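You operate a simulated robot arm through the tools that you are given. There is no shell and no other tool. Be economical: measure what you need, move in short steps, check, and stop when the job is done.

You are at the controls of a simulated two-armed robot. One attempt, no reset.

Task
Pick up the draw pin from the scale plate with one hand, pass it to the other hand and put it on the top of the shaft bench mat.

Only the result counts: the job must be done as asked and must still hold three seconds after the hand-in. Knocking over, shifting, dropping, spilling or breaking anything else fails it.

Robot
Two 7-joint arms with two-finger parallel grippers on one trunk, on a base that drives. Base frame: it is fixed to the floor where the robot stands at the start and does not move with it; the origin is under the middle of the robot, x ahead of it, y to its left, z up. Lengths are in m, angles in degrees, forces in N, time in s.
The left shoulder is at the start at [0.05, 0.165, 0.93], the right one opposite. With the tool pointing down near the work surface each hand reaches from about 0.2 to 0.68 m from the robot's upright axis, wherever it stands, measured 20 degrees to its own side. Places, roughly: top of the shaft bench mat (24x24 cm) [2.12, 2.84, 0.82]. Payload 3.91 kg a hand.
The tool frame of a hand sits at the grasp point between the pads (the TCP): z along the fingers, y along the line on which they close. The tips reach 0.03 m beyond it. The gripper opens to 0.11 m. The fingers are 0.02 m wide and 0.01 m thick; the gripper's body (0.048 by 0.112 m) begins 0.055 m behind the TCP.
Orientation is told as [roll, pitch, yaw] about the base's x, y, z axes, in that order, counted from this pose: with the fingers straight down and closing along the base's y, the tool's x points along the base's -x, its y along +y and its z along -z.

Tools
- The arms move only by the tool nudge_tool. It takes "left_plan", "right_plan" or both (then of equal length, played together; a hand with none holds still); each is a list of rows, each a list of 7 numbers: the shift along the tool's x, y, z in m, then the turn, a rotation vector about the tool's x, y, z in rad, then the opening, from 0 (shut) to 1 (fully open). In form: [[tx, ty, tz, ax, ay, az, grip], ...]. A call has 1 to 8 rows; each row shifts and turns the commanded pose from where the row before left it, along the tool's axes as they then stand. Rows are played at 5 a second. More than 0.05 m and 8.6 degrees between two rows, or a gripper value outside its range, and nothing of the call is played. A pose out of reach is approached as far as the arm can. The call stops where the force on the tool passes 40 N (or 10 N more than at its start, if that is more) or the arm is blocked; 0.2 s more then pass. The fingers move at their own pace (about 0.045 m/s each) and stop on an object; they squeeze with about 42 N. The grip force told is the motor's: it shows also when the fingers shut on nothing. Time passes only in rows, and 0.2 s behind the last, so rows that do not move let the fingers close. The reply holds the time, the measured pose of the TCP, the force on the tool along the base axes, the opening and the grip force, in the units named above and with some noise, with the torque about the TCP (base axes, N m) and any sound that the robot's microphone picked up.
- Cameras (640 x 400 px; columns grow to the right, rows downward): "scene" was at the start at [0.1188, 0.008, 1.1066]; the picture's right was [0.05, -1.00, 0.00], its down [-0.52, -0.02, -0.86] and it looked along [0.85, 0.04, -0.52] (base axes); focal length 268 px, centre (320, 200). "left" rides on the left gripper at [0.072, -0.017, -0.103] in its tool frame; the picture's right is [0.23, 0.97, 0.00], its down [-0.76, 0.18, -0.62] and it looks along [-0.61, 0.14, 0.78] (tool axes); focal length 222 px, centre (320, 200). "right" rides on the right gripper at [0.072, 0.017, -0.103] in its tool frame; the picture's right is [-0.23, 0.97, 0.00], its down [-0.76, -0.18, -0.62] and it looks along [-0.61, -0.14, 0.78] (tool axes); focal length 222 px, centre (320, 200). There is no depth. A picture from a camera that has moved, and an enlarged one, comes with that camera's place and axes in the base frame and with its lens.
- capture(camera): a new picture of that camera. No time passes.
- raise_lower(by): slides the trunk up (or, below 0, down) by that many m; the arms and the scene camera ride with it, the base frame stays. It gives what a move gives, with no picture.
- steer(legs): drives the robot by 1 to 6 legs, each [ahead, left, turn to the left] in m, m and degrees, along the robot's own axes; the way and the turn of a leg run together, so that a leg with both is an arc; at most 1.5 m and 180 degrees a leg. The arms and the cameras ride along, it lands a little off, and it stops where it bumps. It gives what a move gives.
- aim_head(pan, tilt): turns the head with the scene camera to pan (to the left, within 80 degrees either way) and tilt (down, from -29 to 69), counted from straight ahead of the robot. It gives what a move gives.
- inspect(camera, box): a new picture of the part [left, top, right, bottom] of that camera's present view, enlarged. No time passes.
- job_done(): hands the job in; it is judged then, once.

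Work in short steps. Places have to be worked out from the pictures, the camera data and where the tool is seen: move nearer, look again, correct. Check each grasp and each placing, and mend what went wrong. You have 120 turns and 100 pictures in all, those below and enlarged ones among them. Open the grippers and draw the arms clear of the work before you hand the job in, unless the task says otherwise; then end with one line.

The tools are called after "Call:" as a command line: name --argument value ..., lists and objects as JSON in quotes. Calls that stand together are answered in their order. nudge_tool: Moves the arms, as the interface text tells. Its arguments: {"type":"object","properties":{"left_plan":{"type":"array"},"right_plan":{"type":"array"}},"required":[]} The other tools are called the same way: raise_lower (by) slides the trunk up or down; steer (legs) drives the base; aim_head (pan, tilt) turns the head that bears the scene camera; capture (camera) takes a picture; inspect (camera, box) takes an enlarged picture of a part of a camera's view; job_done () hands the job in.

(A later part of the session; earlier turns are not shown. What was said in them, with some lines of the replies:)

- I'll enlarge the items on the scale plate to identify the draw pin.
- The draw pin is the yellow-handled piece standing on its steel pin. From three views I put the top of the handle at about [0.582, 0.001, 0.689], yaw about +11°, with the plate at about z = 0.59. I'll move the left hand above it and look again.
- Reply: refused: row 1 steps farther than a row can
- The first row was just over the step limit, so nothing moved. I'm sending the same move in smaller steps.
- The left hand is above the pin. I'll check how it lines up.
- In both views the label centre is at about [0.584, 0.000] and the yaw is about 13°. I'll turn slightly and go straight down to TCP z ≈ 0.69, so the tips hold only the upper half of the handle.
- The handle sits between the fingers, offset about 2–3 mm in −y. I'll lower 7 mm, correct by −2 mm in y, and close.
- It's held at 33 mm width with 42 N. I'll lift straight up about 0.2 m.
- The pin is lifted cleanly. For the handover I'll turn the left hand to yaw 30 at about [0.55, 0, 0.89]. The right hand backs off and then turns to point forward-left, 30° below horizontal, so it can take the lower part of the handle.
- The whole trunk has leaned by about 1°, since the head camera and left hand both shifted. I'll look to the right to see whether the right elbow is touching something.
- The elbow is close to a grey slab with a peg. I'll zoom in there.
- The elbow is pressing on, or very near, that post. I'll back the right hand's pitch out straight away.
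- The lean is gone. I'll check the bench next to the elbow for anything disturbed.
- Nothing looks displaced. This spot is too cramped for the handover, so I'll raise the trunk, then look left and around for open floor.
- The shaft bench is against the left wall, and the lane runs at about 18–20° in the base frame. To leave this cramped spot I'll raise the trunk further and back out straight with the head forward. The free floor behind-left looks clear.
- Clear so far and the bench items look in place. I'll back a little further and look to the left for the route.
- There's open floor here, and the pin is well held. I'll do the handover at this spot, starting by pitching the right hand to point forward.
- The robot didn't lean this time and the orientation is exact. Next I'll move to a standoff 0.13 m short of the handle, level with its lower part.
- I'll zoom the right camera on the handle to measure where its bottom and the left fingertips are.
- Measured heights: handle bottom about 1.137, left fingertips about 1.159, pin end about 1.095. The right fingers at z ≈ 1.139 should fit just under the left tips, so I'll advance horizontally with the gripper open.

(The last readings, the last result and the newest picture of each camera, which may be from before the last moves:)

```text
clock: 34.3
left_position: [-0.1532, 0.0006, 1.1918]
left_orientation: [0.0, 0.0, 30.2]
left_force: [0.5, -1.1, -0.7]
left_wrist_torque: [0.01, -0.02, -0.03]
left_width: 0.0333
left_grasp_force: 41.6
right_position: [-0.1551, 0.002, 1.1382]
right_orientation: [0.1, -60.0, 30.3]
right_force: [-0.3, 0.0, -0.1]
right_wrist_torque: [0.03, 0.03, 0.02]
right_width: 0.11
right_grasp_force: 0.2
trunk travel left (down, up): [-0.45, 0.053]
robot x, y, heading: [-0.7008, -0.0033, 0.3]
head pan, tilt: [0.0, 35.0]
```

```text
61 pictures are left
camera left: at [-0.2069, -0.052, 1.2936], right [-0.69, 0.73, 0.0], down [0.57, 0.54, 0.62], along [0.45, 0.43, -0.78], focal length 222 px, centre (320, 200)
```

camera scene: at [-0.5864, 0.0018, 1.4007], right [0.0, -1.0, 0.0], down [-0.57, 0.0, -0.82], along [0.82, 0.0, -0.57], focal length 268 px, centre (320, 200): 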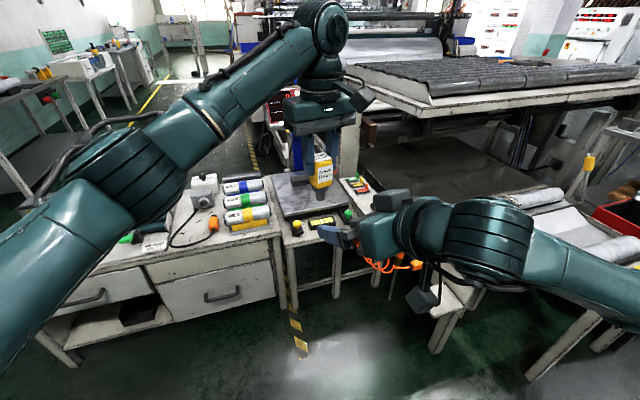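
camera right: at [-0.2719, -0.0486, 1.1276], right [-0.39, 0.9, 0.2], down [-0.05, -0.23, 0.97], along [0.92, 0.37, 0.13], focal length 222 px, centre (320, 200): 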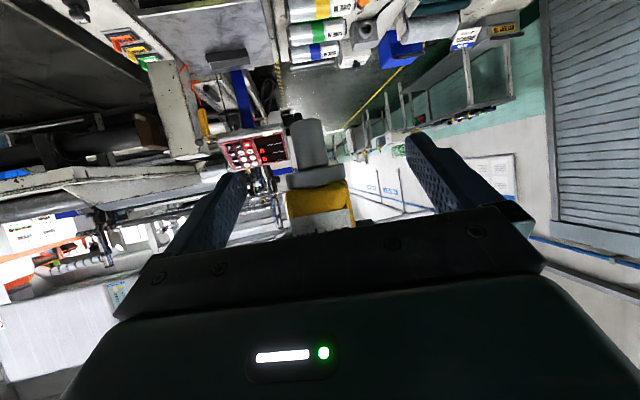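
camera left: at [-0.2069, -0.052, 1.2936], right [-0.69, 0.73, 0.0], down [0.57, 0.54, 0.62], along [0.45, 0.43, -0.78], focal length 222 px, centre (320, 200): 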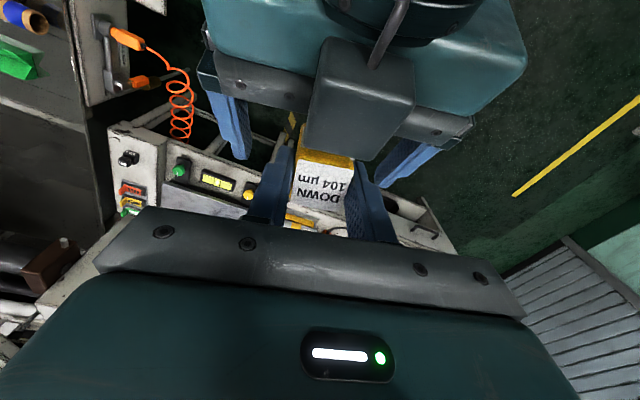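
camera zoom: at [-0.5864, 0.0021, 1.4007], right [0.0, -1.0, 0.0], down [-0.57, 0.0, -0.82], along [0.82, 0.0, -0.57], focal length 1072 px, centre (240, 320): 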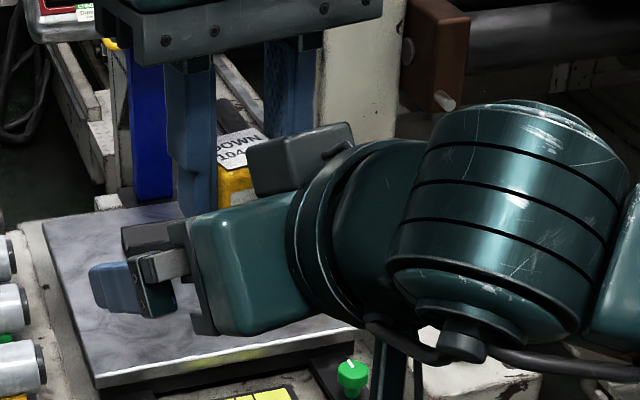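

The handle is centred between the right fingers and there's no contact force. I'll close the right hand while the left keeps holding.

Call:
nudge_tool --right_plan '[[0, 0, 0, 0, 0, 0, 0], [0, 0, 0, 0, 0, 0, 0], [0, 0, 0, 0, 0, 0, 0], [0, 0, 0, 0, 0, 0, 0], [0, 0, 0, 0, 0, 0, 0], [0, 0, 0, 0, 0, 0, 0]]'

Call:
inspect --camera "right" --box '[240, 105, 416, 215]'

Call:
capture --camera "left"

```text
clock: 35.7
left_position: [-0.1539, 0.0003, 1.1906]
left_orientation: [-0.1, 0.0, 30.3]
left_force: [-2.3, 2.9, -0.6]
left_wrist_torque: [0.06, 0.06, -0.09]
left_width: 0.0333
left_grasp_force: 42.2
right_position: [-0.1549, -0.0005, 1.1376]
right_orientation: [0.1, -60.0, 30.3]
right_force: [2.4, -2.9, -0.9]
right_wrist_torque: [0.09, 0.06, 0.1]
right_width: 0.0337
right_grasp_force: 41.6
trunk travel left (down, up): [-0.45, 0.053]
robot x, y, heading: [-0.7029, -0.001, 0.5]
head pan, tilt: [0.0, 35.0]
```

```text
3.64 times, centred on (328, 160) of right
camera zoom: at [-0.2717, -0.049, 1.1274], right [-0.39, 0.9, 0.2], down [-0.05, -0.23, 0.97], along [0.92, 0.37, 0.13], focal length 808 px, centre (291, 346)
```

zoom: 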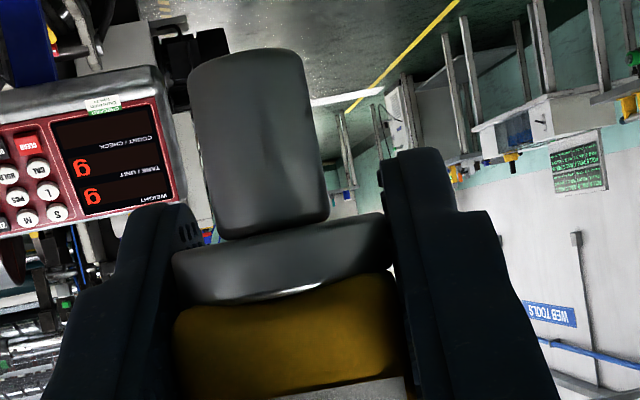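

```text
59 pictures are left
camera left: at [-0.2067, -0.0516, 1.2935], right [-0.69, 0.73, 0.0], down [0.57, 0.54, 0.62], along [0.45, 0.43, -0.78], focal length 222 px, centre (320, 200)
```

left: 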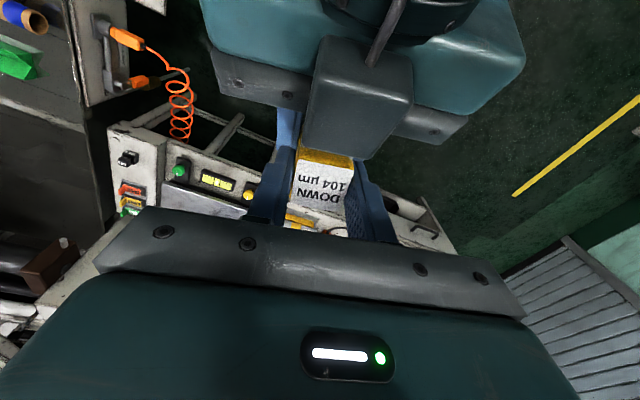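

Both hands hold the pin, at 0.033 and 0.0337 m with about 42 N each. I'll open the left hand, check, then raise it away.

Call:
nudge_tool --left_plan '[[0, 0, 0, 0, 0, 0, 0.5], [0, 0, 0, 0, 0, 0, 0.6], [0, 0, 0, 0, 0, 0, 0.6], [0, 0, 0, 0, 0, 0, 0.6], [0, 0, -0.02, 0, 0, 0, 0.6], [0, 0, -0.03, 0, 0, 0, 0.6], [0, 0, -0.04, 0, 0, 0, 0.6], [0, 0, -0.03, 0, 0, 0, 0.6]]'

Call:
capture --camera "left"

Call:
capture --camera "scene"

```text
clock: 37.5
left_position: [-0.1569, -0.0011, 1.3108]
left_orientation: [0.0, -0.1, 30.2]
left_force: [-0.5, -0.7, -0.6]
left_wrist_torque: [0.02, -0.02, -0.01]
left_width: 0.0661
left_grasp_force: 0.1
right_position: [-0.1561, -0.0014, 1.1385]
right_orientation: [0.1, -60.0, 30.0]
right_force: [-0.6, 0.4, 0.1]
right_wrist_torque: [0.02, -0.02, 0.03]
right_width: 0.0336
right_grasp_force: 42.1
trunk travel left (down, up): [-0.45, 0.053]
robot x, y, heading: [-0.6996, -0.0016, 0.3]
head pan, tilt: [0.0, 35.0]
```

```text
58 pictures are left
camera left: at [-0.2098, -0.053, 1.4135], right [-0.69, 0.73, 0.0], down [0.57, 0.54, 0.63], along [0.46, 0.43, -0.78], focal length 222 px, centre (320, 200)
```

left: 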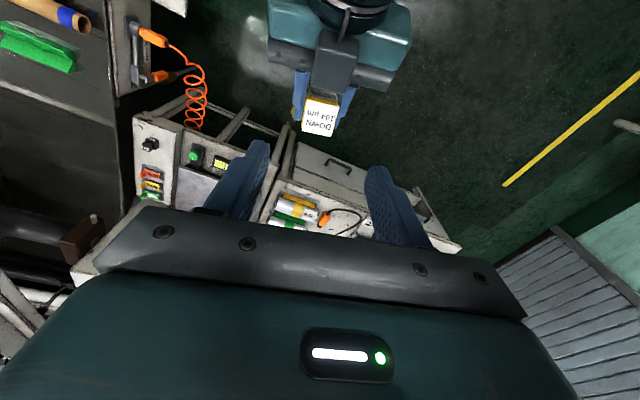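

```text
57 pictures are left
camera scene: at [-0.5871, 0.0008, 1.4007], right [0.0, -1.0, 0.0], down [-0.57, 0.0, -0.82], along [0.82, 0.0, -0.57], focal length 268 px, centre (320, 200)
```

scene: 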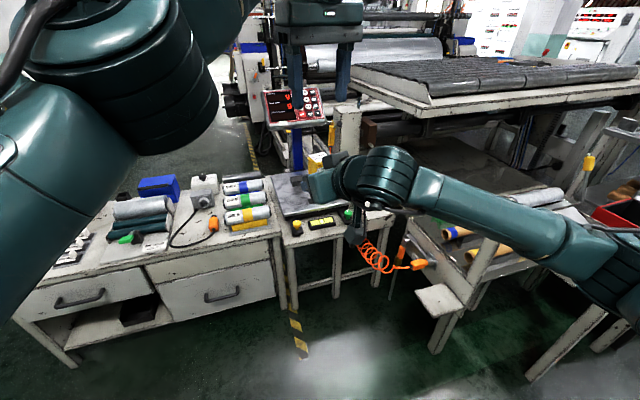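

The pass worked and the right hand alone holds the pin upright. I'll move the left hand aside.

Call:
nudge_tool --left_plan '[[-0.0134, 0.0431, 0, 0, 0, 0, 0.6], [-0.0134, 0.0431, 0, 0, 0, 0, 0.6], [-0.0134, 0.0431, 0, 0, 0, 0, 0.6], [-0.0134, 0.0431, 0, 0, 0, 0, 0.6], [-0.0134, 0.0431, 0, 0, 0, 0, 0.6], [0, 0, 0, 0, 0, 0, 0.6]]'

Call:
steer --legs '[[0, 0.7, 0]]'

Call:
aim_head --pan 50 --tilt 30

Call:
capture --camera "scene"

```text
clock: 38.9
left_position: [-0.2053, 0.2195, 1.3122]
left_orientation: [0.1, 0.0, 30.3]
left_force: [0.2, 0.0, 0.4]
left_wrist_torque: [0.02, 0.04, -0.03]
left_width: 0.066
left_grasp_force: 0.0
right_position: [-0.1544, -0.0006, 1.1376]
right_orientation: [0.1, -60.1, 30.1]
right_force: [-0.2, 0.5, -0.5]
right_wrist_torque: [0.03, -0.01, 0.02]
right_width: 0.0334
right_grasp_force: 41.7
trunk travel left (down, up): [-0.45, 0.053]
robot x, y, heading: [-0.7021, -0.0016, 0.5]
head pan, tilt: [0.0, 35.0]
```

```text
clock: 45.4
left_position: [-0.2053, 0.9078, 1.311]
left_orientation: [0.0, 0.0, 30.0]
left_force: [0.0, 0.1, -1.2]
left_wrist_torque: [0.01, 0.01, 0.0]
left_width: 0.0661
left_grasp_force: 0.1
right_position: [-0.1562, 0.6875, 1.1381]
right_orientation: [0.0, -59.9, 29.8]
right_force: [-0.1, 0.2, 0.5]
right_wrist_torque: [0.01, -0.01, -0.03]
right_width: 0.0334
right_grasp_force: 42.4
trunk travel left (down, up): [-0.45, 0.053]
robot x, y, heading: [-0.7038, 0.6871, -0.2]
head pan, tilt: [0.0, 35.0]
```

```text
clock: 46.6
left_position: [-0.2041, 0.9073, 1.312]
left_orientation: [0.0, 0.0, 29.9]
left_force: [-0.3, 0.0, -0.8]
left_wrist_torque: [-0.01, 0.03, 0.03]
left_width: 0.066
left_grasp_force: 0.1
right_position: [-0.1564, 0.6858, 1.1376]
right_orientation: [0.1, -60.0, 29.9]
right_force: [-0.6, 0.0, 1.2]
right_wrist_torque: [-0.02, 0.01, 0.0]
right_width: 0.0335
right_grasp_force: 42.3
trunk travel left (down, up): [-0.45, 0.053]
robot x, y, heading: [-0.7038, 0.6894, 0.0]
head pan, tilt: [50.0, 30.0]
```

```text
56 pictures are left
camera scene: at [-0.6173, 0.7612, 1.4084], right [0.77, -0.64, 0.0], down [-0.32, -0.38, -0.87], along [0.56, 0.66, -0.5], focal length 268 px, centre (320, 200)
```

scene: 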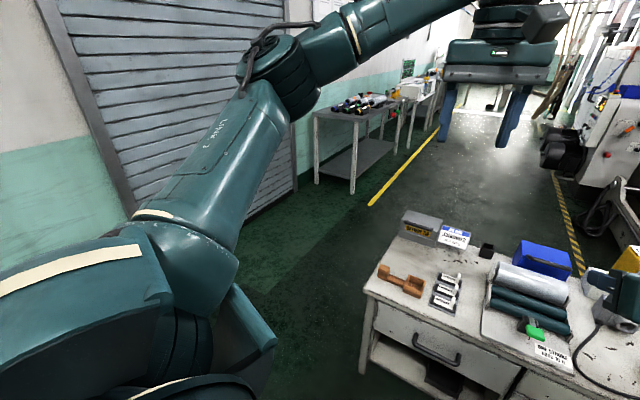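

The lane is clear and angled at about 19.5°. I'll turn to align with it, sidestep towards the yellow line to clear the cabinet, and look down the lane.

Call:
steer --legs '[[0, 0, 19.5], [0, 0.7, 0]]'

Call:
aim_head --pan 0 --tilt 30

Call:
capture --camera "scene"

```text
clock: 54.3
left_position: [-0.5331, 1.7261, 1.3126]
left_orientation: [0.0, 0.0, 48.8]
left_force: [-0.7, 0.5, 0.9]
left_wrist_torque: [-0.01, 0.02, -0.01]
left_width: 0.0658
left_grasp_force: 0.0
right_position: [-0.4164, 1.5335, 1.1378]
right_orientation: [0.0, -60.0, 48.8]
right_force: [0.2, 0.8, -0.1]
right_wrist_torque: [0.0, 0.05, 0.01]
right_width: 0.0335
right_grasp_force: 42.1
trunk travel left (down, up): [-0.45, 0.053]
robot x, y, heading: [-0.9311, 1.3551, 18.8]
head pan, tilt: [50.0, 30.0]
```

```text
clock: 55.5
left_position: [-0.5343, 1.7262, 1.3115]
left_orientation: [0.0, 0.0, 48.8]
left_force: [0.6, -0.2, -0.5]
left_wrist_torque: [0.01, -0.02, -0.03]
left_width: 0.0659
left_grasp_force: 0.0
right_position: [-0.4168, 1.5343, 1.1383]
right_orientation: [0.1, -60.1, 48.8]
right_force: [0.1, 0.5, 0.0]
right_wrist_torque: [0.0, -0.02, -0.01]
right_width: 0.0334
right_grasp_force: 41.5
trunk travel left (down, up): [-0.45, 0.053]
robot x, y, heading: [-0.9395, 1.3572, 18.7]
head pan, tilt: [0.0, 30.0]
```

```text
55 pictures are left
camera scene: at [-0.8233, 1.4001, 1.4084], right [0.32, -0.95, 0.0], down [-0.47, -0.16, -0.87], along [0.82, 0.28, -0.5], focal length 268 px, centre (320, 200)
```

scene: 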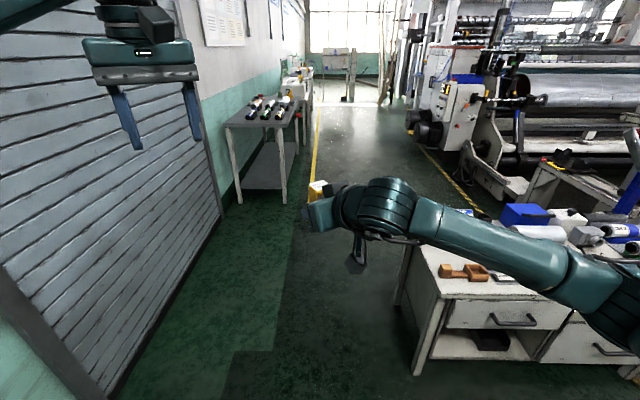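

The way ahead is clear, with the cabinet well to the right and the bench ahead-left. I'll drive 1.5 m along the lane, drifting right a little to keep away from the bench.

Call:
steer --legs '[[1.3, 0, 0], [1.0, -0.45, 0]]'

Call:
aim_head --pan 55 --tilt 30

Call:
capture --camera "scene"

```text
clock: 67.2
left_position: [1.7715, 2.0327, 1.311]
left_orientation: [-0.1, 0.0, 48.8]
left_force: [0.0, -0.3, -0.3]
left_wrist_torque: [-0.01, 0.0, 0.02]
left_width: 0.0657
left_grasp_force: 0.0
right_position: [1.888, 1.8404, 1.1374]
right_orientation: [0.1, -60.0, 48.7]
right_force: [0.8, 0.3, -0.1]
right_wrist_torque: [-0.01, -0.02, 0.02]
right_width: 0.0336
right_grasp_force: 42.1
trunk travel left (down, up): [-0.45, 0.053]
robot x, y, heading: [1.3639, 1.6652, 19.0]
head pan, tilt: [0.0, 30.0]
```

```text
clock: 68.4
left_position: [1.7721, 2.0326, 1.3116]
left_orientation: [-0.1, 0.1, 48.8]
left_force: [-0.4, -1.1, -0.2]
left_wrist_torque: [0.0, 0.01, -0.02]
left_width: 0.066
left_grasp_force: 0.0
right_position: [1.8882, 1.8398, 1.138]
right_orientation: [0.1, -60.0, 48.7]
right_force: [-0.1, -0.6, 0.4]
right_wrist_torque: [0.0, -0.04, 0.02]
right_width: 0.0335
right_grasp_force: 41.5
trunk travel left (down, up): [-0.45, 0.053]
robot x, y, heading: [1.3669, 1.6648, 18.7]
head pan, tilt: [55.0, 30.0]
```

```text
54 pictures are left
camera scene: at [1.4215, 1.7644, 1.4084], right [0.96, -0.28, 0.0], down [-0.14, -0.48, -0.87], along [0.24, 0.83, -0.5], focal length 268 px, centre (320, 200)
```

scene: 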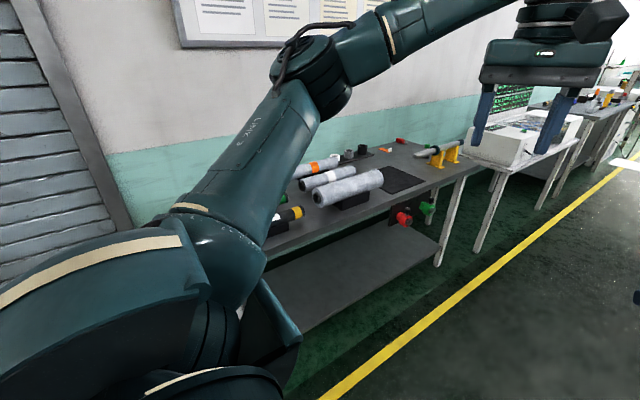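

The mat is visible as the dark square at the right part of the bench. I'll zoom to measure it and the bench edge.

Call:
inspect --camera "scene" --box '[290, 120, 490, 245]'

```text
3.20 times, centred on (390, 182) of scene
camera zoom: at [1.4215, 1.7644, 1.4084], right [0.96, -0.28, 0.0], down [-0.14, -0.48, -0.87], along [0.24, 0.83, -0.5], focal length 858 px, centre (96, 256)
```

zoom: 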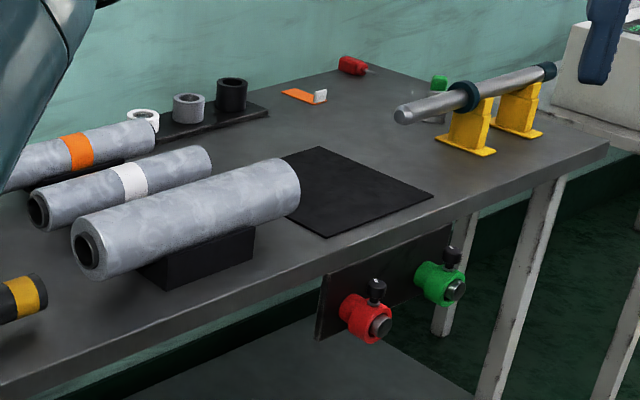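

The mat centre comes out at about [2.11, 2.848] with yaw about 18.3°. There's a roller at its left edge and a V-rest to its right. I'll pull the left hand back toward the robot, drive past, and turn to face the bench about 0.45 m short.

Call:
nudge_tool --left_plan '[[0.0346, 0.02, 0, 0, 0, 0, 0.6], [0.0346, 0.02, 0, 0, 0, 0, 0.6], [0.0346, 0.02, 0, 0, 0, 0, 0.6], [0.0346, 0.02, 0, 0, 0, 0, 0.6], [0.0346, 0.02, 0, 0, 0, 0, 0.6], [0, 0, 0, 0, 0, 0, 0.6]]'

Call:
steer --legs '[[1.1, -0.12, 0], [0, 0, 89.6]]'

Call:
aim_head --pan 0 --tilt 35

Call:
capture --camera "scene"

```text
clock: 69.8
left_position: [1.5816, 1.9696, 1.3103]
left_orientation: [0.1, 0.0, 49.0]
left_force: [0.2, 0.5, 0.3]
left_wrist_torque: [-0.02, -0.01, 0.02]
left_width: 0.0663
left_grasp_force: 0.1
right_position: [1.889, 1.8401, 1.1372]
right_orientation: [0.1, -59.9, 48.7]
right_force: [-0.2, -0.8, 0.1]
right_wrist_torque: [-0.02, -0.01, 0.02]
right_width: 0.0338
right_grasp_force: 41.7
trunk travel left (down, up): [-0.45, 0.053]
robot x, y, heading: [1.3694, 1.6616, 18.8]
head pan, tilt: [55.0, 30.0]
```

```text
clock: 79.2
left_position: [2.1492, 2.1291, 1.3094]
left_orientation: [0.0, -0.1, 137.0]
left_force: [-0.6, 0.6, -0.3]
left_wrist_torque: [0.02, 0.02, -0.01]
left_width: 0.0658
left_grasp_force: 0.1
right_position: [2.288, 2.432, 1.1388]
right_orientation: [0.1, -60.0, 136.9]
right_force: [-0.3, -0.3, 0.0]
right_wrist_torque: [-0.02, 0.0, 0.0]
right_width: 0.0337
right_grasp_force: 41.8
trunk travel left (down, up): [-0.45, 0.053]
robot x, y, heading: [2.4458, 1.9077, 107.0]
head pan, tilt: [55.0, 30.0]
```

```text
clock: 80.5
left_position: [2.1484, 2.1287, 1.3105]
left_orientation: [-0.1, -0.1, 137.0]
left_force: [-1.1, 0.3, -0.8]
left_wrist_torque: [-0.03, 0.01, 0.01]
left_width: 0.0661
left_grasp_force: 0.0
right_position: [2.2877, 2.4334, 1.1379]
right_orientation: [0.0, -60.0, 136.8]
right_force: [0.1, 0.0, 0.3]
right_wrist_torque: [0.04, 0.01, 0.0]
right_width: 0.0334
right_grasp_force: 42.0
trunk travel left (down, up): [-0.45, 0.053]
robot x, y, heading: [2.4476, 1.9079, 107.1]
head pan, tilt: [0.0, 35.0]
```

```text
52 pictures are left
camera scene: at [2.4131, 2.0236, 1.4007], right [0.96, 0.29, 0.0], down [0.17, -0.55, -0.82], along [-0.24, 0.78, -0.57], focal length 268 px, centre (320, 200)
```

scene: 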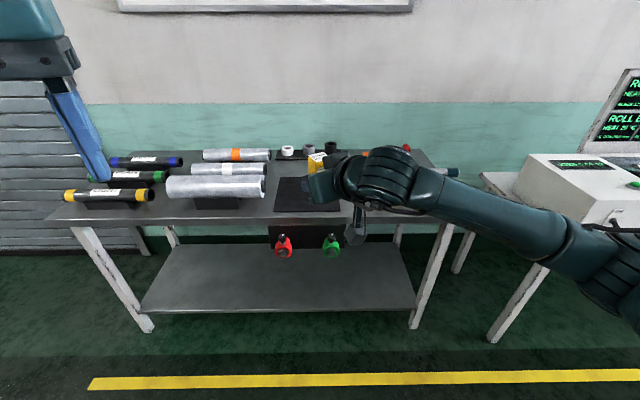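

The elbow hangs low and to the right, so lowering the trunk could put it into the bench front. While still clear, I'll lower the hand with the arm instead and see where the elbow goes.

Call:
nudge_tool --right_plan '[[0.0346, 0, 0.02, 0, 0, 0, 0], [0.0346, 0, 0.02, 0, 0, 0, 0], [0.0346, 0, 0.02, 0, 0, 0, 0], [0.0346, 0, 0.02, 0, 0, 0, 0], [0.0346, 0, 0.02, 0, 0, 0, 0], [0, 0, 0, 0, 0, 0, 0]]'

Call:
aim_head --pan -20 --tilt 45

Call:
capture --camera "scene"

```text
clock: 81.8
left_position: [2.149, 2.1291, 1.3104]
left_orientation: [0.1, 0.1, 137.1]
left_force: [0.6, -0.6, -0.1]
left_wrist_torque: [0.01, -0.01, -0.04]
left_width: 0.0662
left_grasp_force: 0.0
right_position: [2.3015, 2.4429, 0.9833]
right_orientation: [0.3, -60.0, 137.0]
right_force: [-0.7, -0.1, -0.3]
right_wrist_torque: [-0.02, -0.03, 0.02]
right_width: 0.0336
right_grasp_force: 42.1
right hand out of reach, approached as far as the arm can: row 4, 5
trunk travel left (down, up): [-0.45, 0.053]
robot x, y, heading: [2.4464, 1.9085, 106.7]
head pan, tilt: [0.0, 35.0]
```

```text
clock: 82.7
left_position: [2.1491, 2.1289, 1.3109]
left_orientation: [0.0, 0.0, 137.0]
left_force: [-0.3, 0.5, 0.2]
left_wrist_torque: [0.01, 0.0, 0.01]
left_width: 0.0658
left_grasp_force: 0.0
right_position: [2.2989, 2.443, 0.9835]
right_orientation: [0.4, -60.1, 136.9]
right_force: [-0.9, -0.1, 0.4]
right_wrist_torque: [0.01, -0.01, -0.04]
right_width: 0.0336
right_grasp_force: 42.5
trunk travel left (down, up): [-0.45, 0.053]
robot x, y, heading: [2.4479, 1.9052, 106.6]
head pan, tilt: [-20.0, 45.0]
```

```text
51 pictures are left
camera scene: at [2.4431, 2.0205, 1.3859], right [1.0, -0.05, 0.0], down [-0.04, -0.71, -0.71], along [0.04, 0.71, -0.71], focal length 268 px, centre (320, 200)
```

scene: 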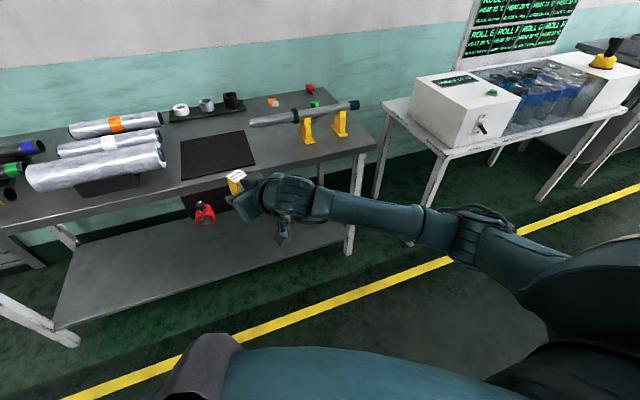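

The arm ran into a limit at z 0.983. I'll come back up and extend the arm forward instead, so the robot can stand further back and the elbow stays in front of the bench.

Call:
nudge_tool --right_plan '[[-0.0346, 0, -0.02, 0, 0, 0, 0], [-0.0346, 0, -0.02, 0, 0, 0, 0], [-0.0346, 0, -0.02, 0, 0, 0, 0], [-0.0346, 0, -0.02, 0, 0, 0, 0], [-0.0153, -0.032, 0.0265, 0, 0, 0, 0], [-0.0153, -0.032, 0.0265, 0, 0, 0, 0], [-0.0153, -0.032, 0.0265, 0, 0, 0, 0], [-0.0153, -0.032, 0.0265, 0, 0, 0, 0]]'

Call:
capture --camera "scene"

```text
clock: 84.5
left_position: [2.1495, 2.1292, 1.3104]
left_orientation: [0.1, 0.2, 136.9]
left_force: [-0.4, 0.7, 0.2]
left_wrist_torque: [0.0, 0.0, 0.01]
left_width: 0.066
left_grasp_force: 0.1
right_position: [2.2969, 2.6201, 1.1415]
right_orientation: [0.0, -59.9, 137.0]
right_force: [1.2, 0.5, -0.8]
right_wrist_torque: [0.02, -0.02, 0.01]
right_width: 0.0336
right_grasp_force: 41.8
trunk travel left (down, up): [-0.45, 0.053]
robot x, y, heading: [2.4499, 1.9089, 106.9]
head pan, tilt: [-20.0, 45.0]
```

```text
50 pictures are left
camera scene: at [2.4427, 2.0209, 1.3858], right [1.0, -0.05, 0.0], down [-0.04, -0.71, -0.71], along [0.04, 0.71, -0.71], focal length 268 px, centre (320, 200)
```

scene: 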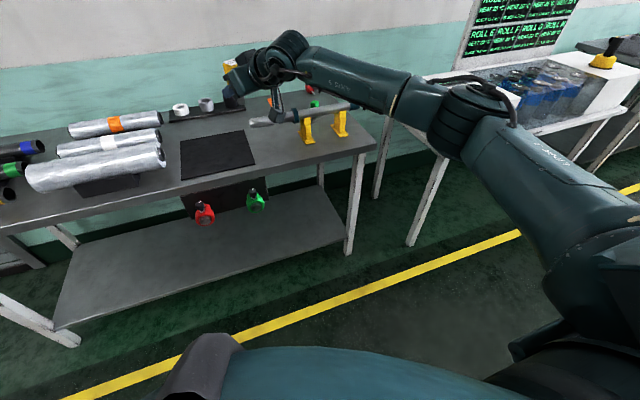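

The arm reaches out well and the elbow will stay in front of the bench edge. Next I drive so the pin is above the mat.

Call:
steer --legs '[[0.26, 0.08, 0]]'

Call:
capture --camera "scene"

```text
clock: 86.4
left_position: [1.9991, 2.3545, 1.3117]
left_orientation: [0.0, 0.0, 136.8]
left_force: [-0.2, -0.9, 0.4]
left_wrist_torque: [0.0, -0.01, 0.0]
left_width: 0.066
left_grasp_force: 0.1
right_position: [2.146, 2.843, 1.1425]
right_orientation: [0.1, -59.8, 136.8]
right_force: [-0.6, 1.7, 0.0]
right_wrist_torque: [-0.03, -0.03, 0.03]
right_width: 0.0336
right_grasp_force: 41.9
trunk travel left (down, up): [-0.45, 0.053]
robot x, y, heading: [2.3012, 2.134, 107.2]
head pan, tilt: [-20.0, 45.0]
```

```text
49 pictures are left
camera scene: at [2.2922, 2.2447, 1.3858], right [1.0, -0.06, 0.0], down [-0.04, -0.71, -0.71], along [0.04, 0.71, -0.71], focal length 268 px, centre (320, 200)
```

scene: 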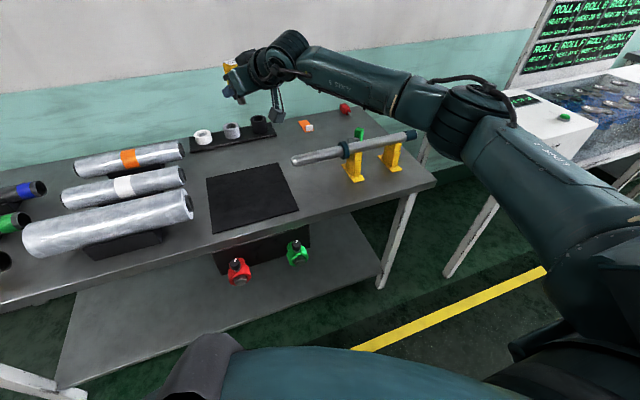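

The mat centre is confirmed at [2.111, 2.853]. I'll shift the hand slightly left and front for clearance from the shaft rest, then lower the trunk by 0.2 and look.

Call:
raise_lower --by -0.2

Call:
aim_head --pan -5 --tilt 40

Call:
capture --camera "scene"

Call:
capture --camera "right"

```text
clock: 88.6
left_position: [2.0, 2.3536, 1.1096]
left_orientation: [0.0, 0.1, 137.0]
left_force: [-0.2, 0.3, 0.3]
left_wrist_torque: [0.01, 0.02, 0.03]
left_width: 0.0659
left_grasp_force: 0.0
right_position: [2.1469, 2.844, 0.9432]
right_orientation: [0.0, -60.0, 136.9]
right_force: [0.1, 0.0, -1.0]
right_wrist_torque: [-0.01, -0.03, -0.01]
right_width: 0.0334
right_grasp_force: 42.3
trunk travel left (down, up): [-0.25, 0.253]
robot x, y, heading: [2.2971, 2.1326, 106.7]
head pan, tilt: [-20.0, 45.0]
```

```text
clock: 89.3
left_position: [1.998, 2.3528, 1.1115]
left_orientation: [0.0, -0.1, 136.9]
left_force: [0.3, 0.9, -0.1]
left_wrist_torque: [0.03, 0.03, -0.01]
left_width: 0.066
left_grasp_force: 0.1
right_position: [2.1461, 2.8428, 0.9423]
right_orientation: [0.0, -60.0, 136.8]
right_force: [0.2, -0.2, -0.5]
right_wrist_torque: [0.0, -0.01, 0.03]
right_width: 0.0337
right_grasp_force: 42.4
trunk travel left (down, up): [-0.25, 0.253]
robot x, y, heading: [2.2988, 2.1299, 106.8]
head pan, tilt: [-5.0, 40.0]
```

```text
48 pictures are left
camera scene: at [2.2707, 2.2462, 1.1931], right [0.98, 0.2, 0.0], down [0.13, -0.63, -0.77], along [-0.16, 0.75, -0.64], focal length 268 px, centre (320, 200)
```

scene: 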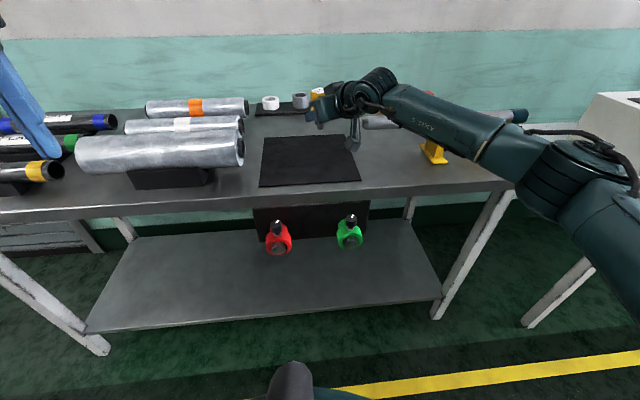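

```text
47 pictures are left
camera right: at [2.2271, 2.7445, 0.9322], right [-0.75, -0.63, 0.2], down [0.24, 0.02, 0.97], along [-0.62, 0.77, 0.13], focal length 222 px, centre (320, 200)
```

right: 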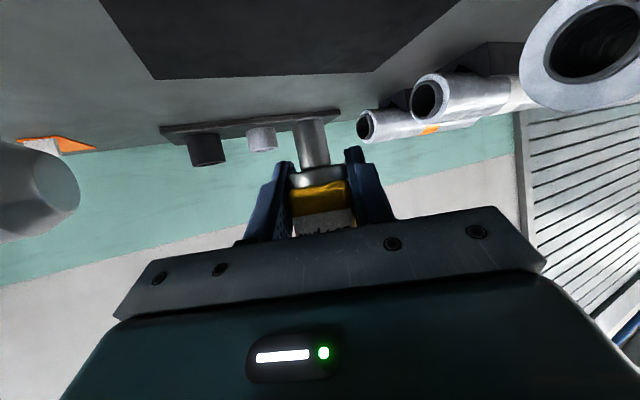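

The wrist camera housing and hand clear the bench and shaft. I'll shift a little left, lower the trunk 0.045, and then look at the pin end height.

Call:
nudge_tool --right_plan '[[-0.0025, 0.0101, 0.0043, 0, 0, 0, 0], [-0.0025, 0.0101, 0.0043, 0, 0, 0, 0], [0, 0, 0, 0, 0, 0, 0]]'

Call:
raise_lower --by -0.045

Call:
capture --camera "right"

Call:
inspect --camera "scene" --box '[230, 80, 430, 205]'

```text
clock: 90.1
left_position: [1.9994, 2.3532, 1.1106]
left_orientation: [-0.1, 0.1, 136.9]
left_force: [-0.7, -0.4, -0.7]
left_wrist_torque: [0.0, -0.05, 0.03]
left_width: 0.0659
left_grasp_force: 0.0
right_position: [2.126, 2.8345, 0.9443]
right_orientation: [0.0, -60.0, 136.8]
right_force: [0.5, -0.2, -0.1]
right_wrist_torque: [0.0, 0.03, 0.02]
right_width: 0.0335
right_grasp_force: 42.0
trunk travel left (down, up): [-0.25, 0.253]
robot x, y, heading: [2.2953, 2.1303, 107.0]
head pan, tilt: [-5.0, 40.0]
```

```text
clock: 91.0
left_position: [1.9997, 2.3523, 1.0659]
left_orientation: [0.0, -0.1, 136.9]
left_force: [0.5, 0.4, -0.2]
left_wrist_torque: [-0.03, 0.01, -0.01]
left_width: 0.066
left_grasp_force: 0.0
right_position: [2.1266, 2.8353, 0.8984]
right_orientation: [0.1, -60.0, 136.8]
right_force: [0.3, -0.2, -0.6]
right_wrist_torque: [0.0, -0.01, -0.03]
right_width: 0.0336
right_grasp_force: 42.2
trunk travel left (down, up): [-0.205, 0.298]
robot x, y, heading: [2.2983, 2.1306, 106.7]
head pan, tilt: [-5.0, 40.0]
```

```text
46 pictures are left
camera right: at [2.2061, 2.7363, 0.8878], right [-0.75, -0.63, 0.2], down [0.24, 0.02, 0.97], along [-0.62, 0.77, 0.13], focal length 222 px, centre (320, 200)
```

right: 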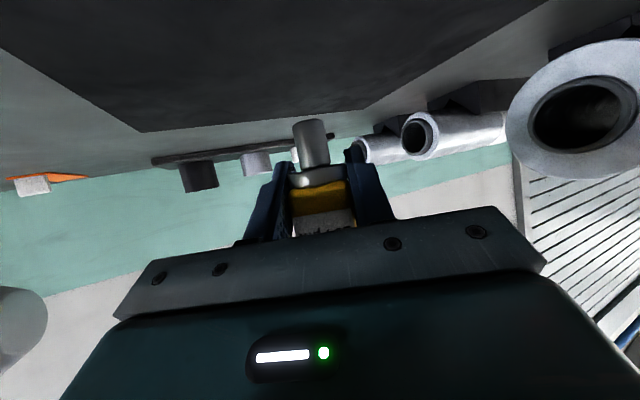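

```text
3.20 times, centred on (330, 142) of scene
camera zoom: at [2.2707, 2.246, 1.1481], right [0.98, 0.2, 0.0], down [0.13, -0.63, -0.77], along [-0.16, 0.75, -0.64], focal length 858 px, centre (288, 384)
```

zoom: 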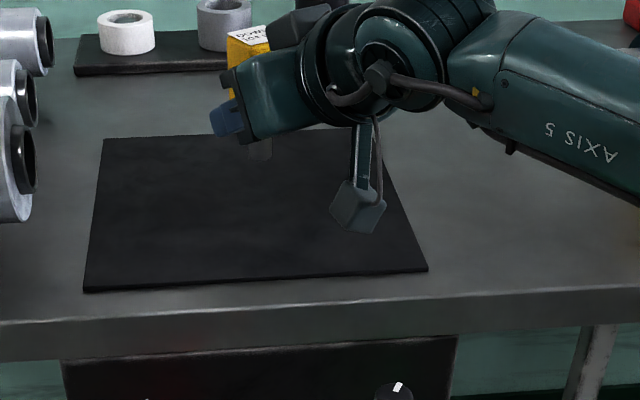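

The pin end is about 0.04 m below the TCP, leaving roughly 3–4 cm to the mat. I'll step down slowly and watch the force.

Call:
nudge_tool --right_plan '[[0.0087, 0, 0.005, 0, 0, 0, 0], [0.0087, 0, 0.005, 0, 0, 0, 0], [0.0026, 0, 0.0015, 0, 0, 0, 0], [0, 0, 0, 0, 0, 0, 0]]'

Call:
inspect --camera "right" --box '[200, 60, 424, 200]'

```text
clock: 92.0
left_position: [1.9987, 2.3531, 1.0677]
left_orientation: [0.0, 0.0, 136.9]
left_force: [-0.1, 0.1, -0.6]
left_wrist_torque: [-0.01, -0.03, 0.01]
left_width: 0.066
left_grasp_force: 0.3
right_position: [2.126, 2.8346, 0.8754]
right_orientation: [-0.1, -60.0, 136.7]
right_force: [-0.9, -0.8, -0.4]
right_wrist_torque: [0.02, -0.03, -0.02]
right_width: 0.0337
right_grasp_force: 42.2
trunk travel left (down, up): [-0.205, 0.298]
robot x, y, heading: [2.2964, 2.1325, 106.8]
head pan, tilt: [-5.0, 40.0]
```

```text
2.86 times, centred on (312, 130) of right
camera zoom: at [2.206, 2.7358, 0.8646], right [-0.75, -0.63, 0.2], down [0.24, 0.02, 0.97], along [-0.62, 0.77, 0.13], focal length 635 px, centre (343, 400)
```

zoom: 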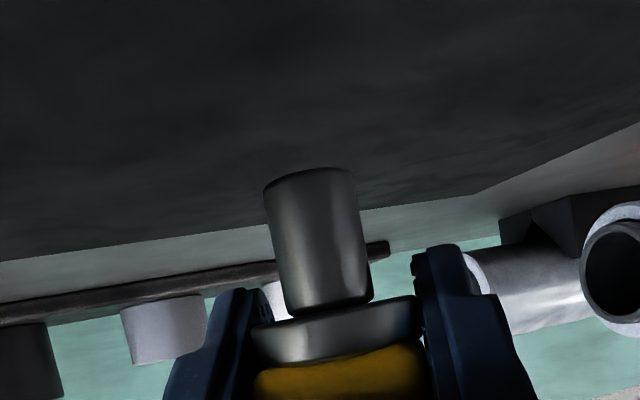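

About 15 mm remain. I'll go down in fine steps.

Call:
nudge_tool --right_plan '[[0.0043, 0, 0.0025, 0, 0, 0, 0], [0.0035, 0, 0.002, 0, 0, 0, 0], [0.00175, 0, 0.001, 0, 0, 0, 0], [0, 0, 0, 0, 0, 0, 0]]'

Call:
inspect --camera "right" --box '[200, 60, 424, 200]'

```text
clock: 93.0
left_position: [1.9997, 2.3542, 1.0664]
left_orientation: [0.0, 0.0, 136.9]
left_force: [1.2, 0.8, 0.7]
left_wrist_torque: [0.01, 0.03, 0.01]
left_width: 0.0661
left_grasp_force: 0.1
right_position: [2.1262, 2.8341, 0.8633]
right_orientation: [0.2, -59.9, 136.8]
right_force: [0.4, -0.5, -1.8]
right_wrist_torque: [-0.02, -0.04, -0.02]
right_width: 0.0334
right_grasp_force: 42.4
trunk travel left (down, up): [-0.205, 0.298]
robot x, y, heading: [2.296, 2.1276, 106.7]
head pan, tilt: [-5.0, 40.0]
```

```text
2.86 times, centred on (312, 130) of right
camera zoom: at [2.2059, 2.7358, 0.8528], right [-0.75, -0.63, 0.2], down [0.24, 0.02, 0.97], along [-0.62, 0.77, 0.13], focal length 635 px, centre (343, 400)
```

zoom: 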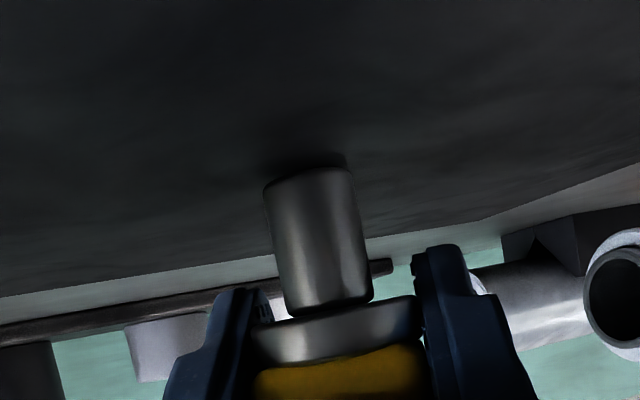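

The contact shadow under the pin is closing, so only a few millimetres remain. I'll step 1.5 mm at a time.

Call:
nudge_tool --right_plan '[[0.0013, 0, 0.00075, 0, 0, 0, 0], [0.0013, 0, 0.00075, 0, 0, 0, 0], [0, 0, 0, 0, 0, 0, 0]]'

Call:
inspect --camera "right" --box '[200, 60, 424, 200]'

```text
clock: 93.8
left_position: [1.9989, 2.3537, 1.0665]
left_orientation: [0.0, 0.0, 136.9]
left_force: [-0.2, -0.1, 0.1]
left_wrist_torque: [-0.02, 0.01, 0.0]
left_width: 0.066
left_grasp_force: 0.0
right_position: [2.1262, 2.8332, 0.8618]
right_orientation: [0.0, -60.0, 136.8]
right_force: [0.5, -1.0, 1.8]
right_wrist_torque: [-0.05, -0.04, 0.01]
right_width: 0.0336
right_grasp_force: 41.8
trunk travel left (down, up): [-0.205, 0.298]
robot x, y, heading: [2.3001, 2.1305, 107.1]
head pan, tilt: [-5.0, 40.0]
```

```text
2.86 times, centred on (312, 130) of right
camera zoom: at [2.2056, 2.7354, 0.8511], right [-0.75, -0.63, 0.2], down [0.24, 0.02, 0.97], along [-0.62, 0.77, 0.14], focal length 635 px, centre (343, 400)
```

zoom: 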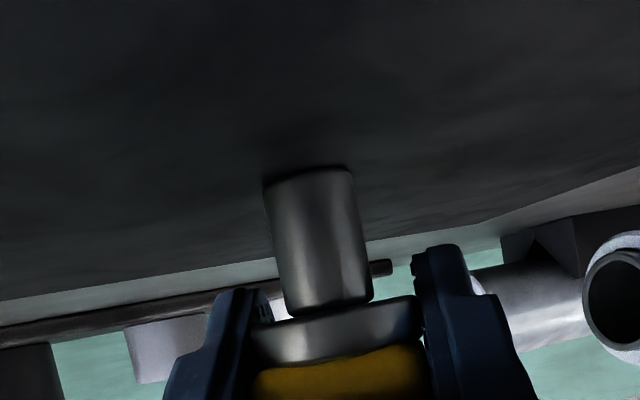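

It moved 1.5 mm of the 3 mm commanded and shows a slight upward force, so it's nearly touching. One more small step to confirm.

Call:
nudge_tool --right_plan '[[0.001, 0, 0.0006, 0, 0, 0, 0], [0, 0, 0, 0, 0, 0, 0], [0, 0, 0, 0, 0, 0, 0]]'

```text
clock: 94.6
left_position: [1.9998, 2.3533, 1.0662]
left_orientation: [0.1, 0.0, 137.0]
left_force: [0.4, -0.4, 0.0]
left_wrist_torque: [-0.01, 0.0, 0.03]
left_width: 0.0663
left_grasp_force: 0.0
right_position: [2.125, 2.8344, 0.8615]
right_orientation: [0.1, -60.1, 136.9]
right_force: [0.0, 0.7, 6.4]
right_wrist_torque: [0.02, 0.03, -0.03]
right_width: 0.0334
right_grasp_force: 42.3
trunk travel left (down, up): [-0.205, 0.298]
robot x, y, heading: [2.2979, 2.1289, 106.6]
head pan, tilt: [-5.0, 40.0]
```

Contact at 6.4 N: the pin stands on the mat. I'll open the right hand without moving it and look.

Call:
nudge_tool --right_plan '[[0, 0, 0, 0, 0, 0, 0.45], [0, 0, 0, 0, 0, 0, 0.6], [0, 0, 0, 0, 0, 0, 0.8], [0, 0, 0, 0, 0, 0, 0.8], [0, 0, 0, 0, 0, 0, 0.8]]'

Call:
capture --camera "right"

```text
clock: 95.8
left_position: [1.9999, 2.3528, 1.0662]
left_orientation: [0.1, 0.0, 136.9]
left_force: [-0.8, 0.3, -0.4]
left_wrist_torque: [-0.03, -0.03, 0.02]
left_width: 0.0658
left_grasp_force: 0.1
right_position: [2.1252, 2.8348, 0.8592]
right_orientation: [-0.1, -60.0, 136.9]
right_force: [-0.7, -0.6, -0.1]
right_wrist_torque: [0.01, 0.02, -0.01]
right_width: 0.0879
right_grasp_force: 0.0
trunk travel left (down, up): [-0.205, 0.298]
robot x, y, heading: [2.2998, 2.1288, 106.8]
head pan, tilt: [-5.0, 40.0]
```

```text
41 pictures are left
camera right: at [2.2057, 2.7355, 0.8497], right [-0.75, -0.63, 0.2], down [0.24, 0.02, 0.97], along [-0.62, 0.77, 0.13], focal length 222 px, centre (320, 200)
```

right: 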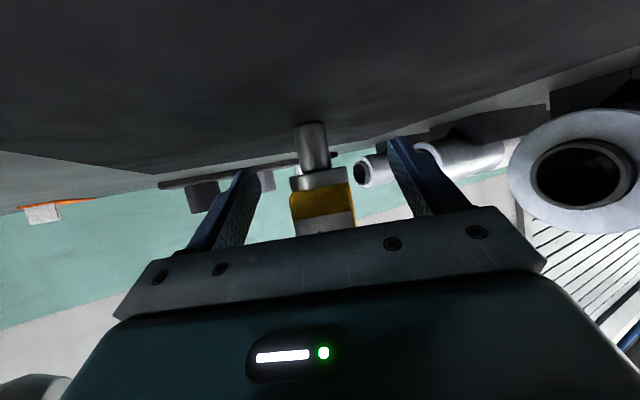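

The pin stands upright with the fingers clear. I'll retreat horizontally.

Call:
nudge_tool --right_plan '[[0.01, 0, -0.0173, 0, 0, 0, 0.8], [0.015, 0, -0.026, 0, 0, 0, 0.8], [0.015, 0, -0.026, 0, 0, 0, 0.8], [0.015, 0, -0.026, 0, 0, 0, 0.8], [0, 0, 0, 0, 0, 0, 0.8]]'

Call:
capture --camera "right"

Call:
capture --camera "scene"

```text
clock: 97.0
left_position: [1.9979, 2.3536, 1.0649]
left_orientation: [0.1, 0.1, 136.9]
left_force: [-0.6, 0.2, 0.3]
left_wrist_torque: [0.04, 0.01, -0.01]
left_width: 0.0662
left_grasp_force: 0.2
right_position: [2.2079, 2.759, 0.8592]
right_orientation: [0.1, -60.0, 136.8]
right_force: [0.9, 1.3, -0.4]
right_wrist_torque: [-0.01, -0.02, -0.04]
right_width: 0.0882
right_grasp_force: 0.1
trunk travel left (down, up): [-0.205, 0.298]
robot x, y, heading: [2.2949, 2.1274, 106.6]
head pan, tilt: [-5.0, 40.0]
```

```text
40 pictures are left
camera right: at [2.2884, 2.6606, 0.8497], right [-0.75, -0.63, 0.2], down [0.24, 0.02, 0.97], along [-0.62, 0.77, 0.13], focal length 222 px, centre (320, 200)
```

right: 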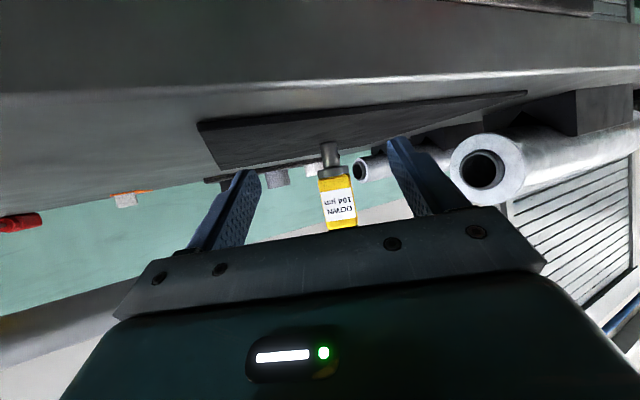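

```text
39 pictures are left
camera scene: at [2.2707, 2.2461, 1.1481], right [0.98, 0.2, 0.0], down [0.13, -0.63, -0.77], along [-0.16, 0.75, -0.64], focal length 268 px, centre (320, 200)
```

scene: 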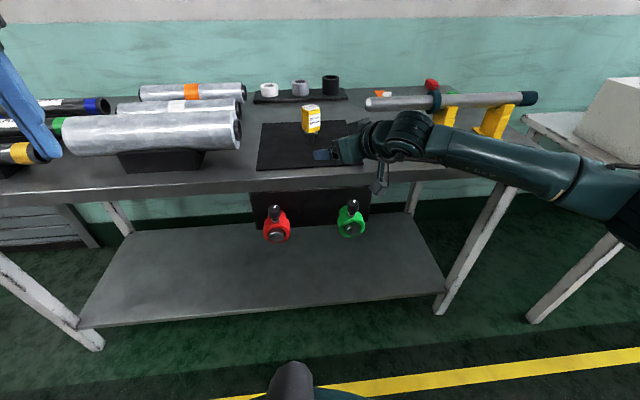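

The pin stands on the mat with the hand clear. I'll raise the trunk and back the robot away from the bench.

Call:
raise_lower --by 0.12

Call:
steer --legs '[[-0.35, 0, 0]]'

Call:
capture --camera "scene"

Call:
inspect --camera "scene" --box '[160, 40, 416, 200]'

```text
clock: 98.5
left_position: [1.9983, 2.3532, 1.1861]
left_orientation: [0.0, -0.1, 136.9]
left_force: [0.2, -0.1, 0.4]
left_wrist_torque: [0.02, 0.02, -0.01]
left_width: 0.0659
left_grasp_force: 0.0
right_position: [2.2084, 2.7586, 0.9797]
right_orientation: [0.1, -60.0, 136.8]
right_force: [0.0, -0.2, -0.1]
right_wrist_torque: [0.01, 0.03, -0.01]
right_width: 0.0881
right_grasp_force: 0.0
trunk travel left (down, up): [-0.325, 0.178]
robot x, y, heading: [2.2968, 2.1306, 106.7]
head pan, tilt: [-5.0, 40.0]
```

```text
clock: 100.8
left_position: [2.1, 2.0181, 1.1869]
left_orientation: [-0.1, 0.0, 136.8]
left_force: [-0.8, -0.2, 0.7]
left_wrist_torque: [0.03, 0.01, 0.01]
left_width: 0.0663
left_grasp_force: 0.0
right_position: [2.3112, 2.424, 0.9804]
right_orientation: [0.0, -60.0, 136.7]
right_force: [-0.2, -1.2, 0.7]
right_wrist_torque: [0.04, -0.02, 0.02]
right_width: 0.0877
right_grasp_force: 0.1
trunk travel left (down, up): [-0.325, 0.178]
robot x, y, heading: [2.3983, 1.7966, 106.5]
head pan, tilt: [-5.0, 40.0]
```

```text
38 pictures are left
camera scene: at [2.372, 1.9107, 1.2682], right [0.98, 0.2, 0.0], down [0.13, -0.63, -0.77], along [-0.16, 0.75, -0.64], focal length 268 px, centre (320, 200)
```

scene: 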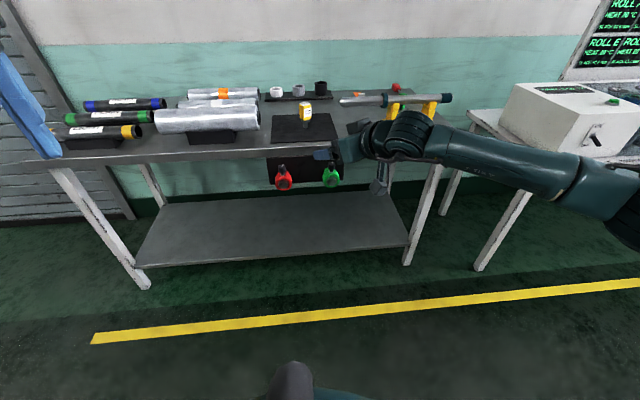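

```text
2.50 times, centred on (288, 120) of scene
camera zoom: at [2.372, 1.9107, 1.2682], right [0.98, 0.2, 0.0], down [0.13, -0.63, -0.77], along [-0.16, 0.75, -0.64], focal length 670 px, centre (400, 400)
```

zoom: 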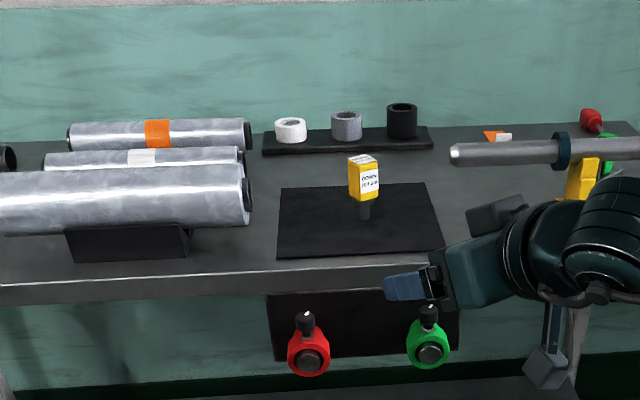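

The draw pin stands upright on the mat, nothing on the bench has been disturbed, the grippers are open and both arms are clear. I'm handing in.

Call:
job_done

```text
The job is handed in.
```

I picked the draw pin off the scale plate with the left hand, passed it to the right, and stood it upright on the shaft bench mat. Near the start, the right elbow may have pressed on something beside the right-hand bench and the robot leaned about 1°; I backed off at once and saw nothing moved.
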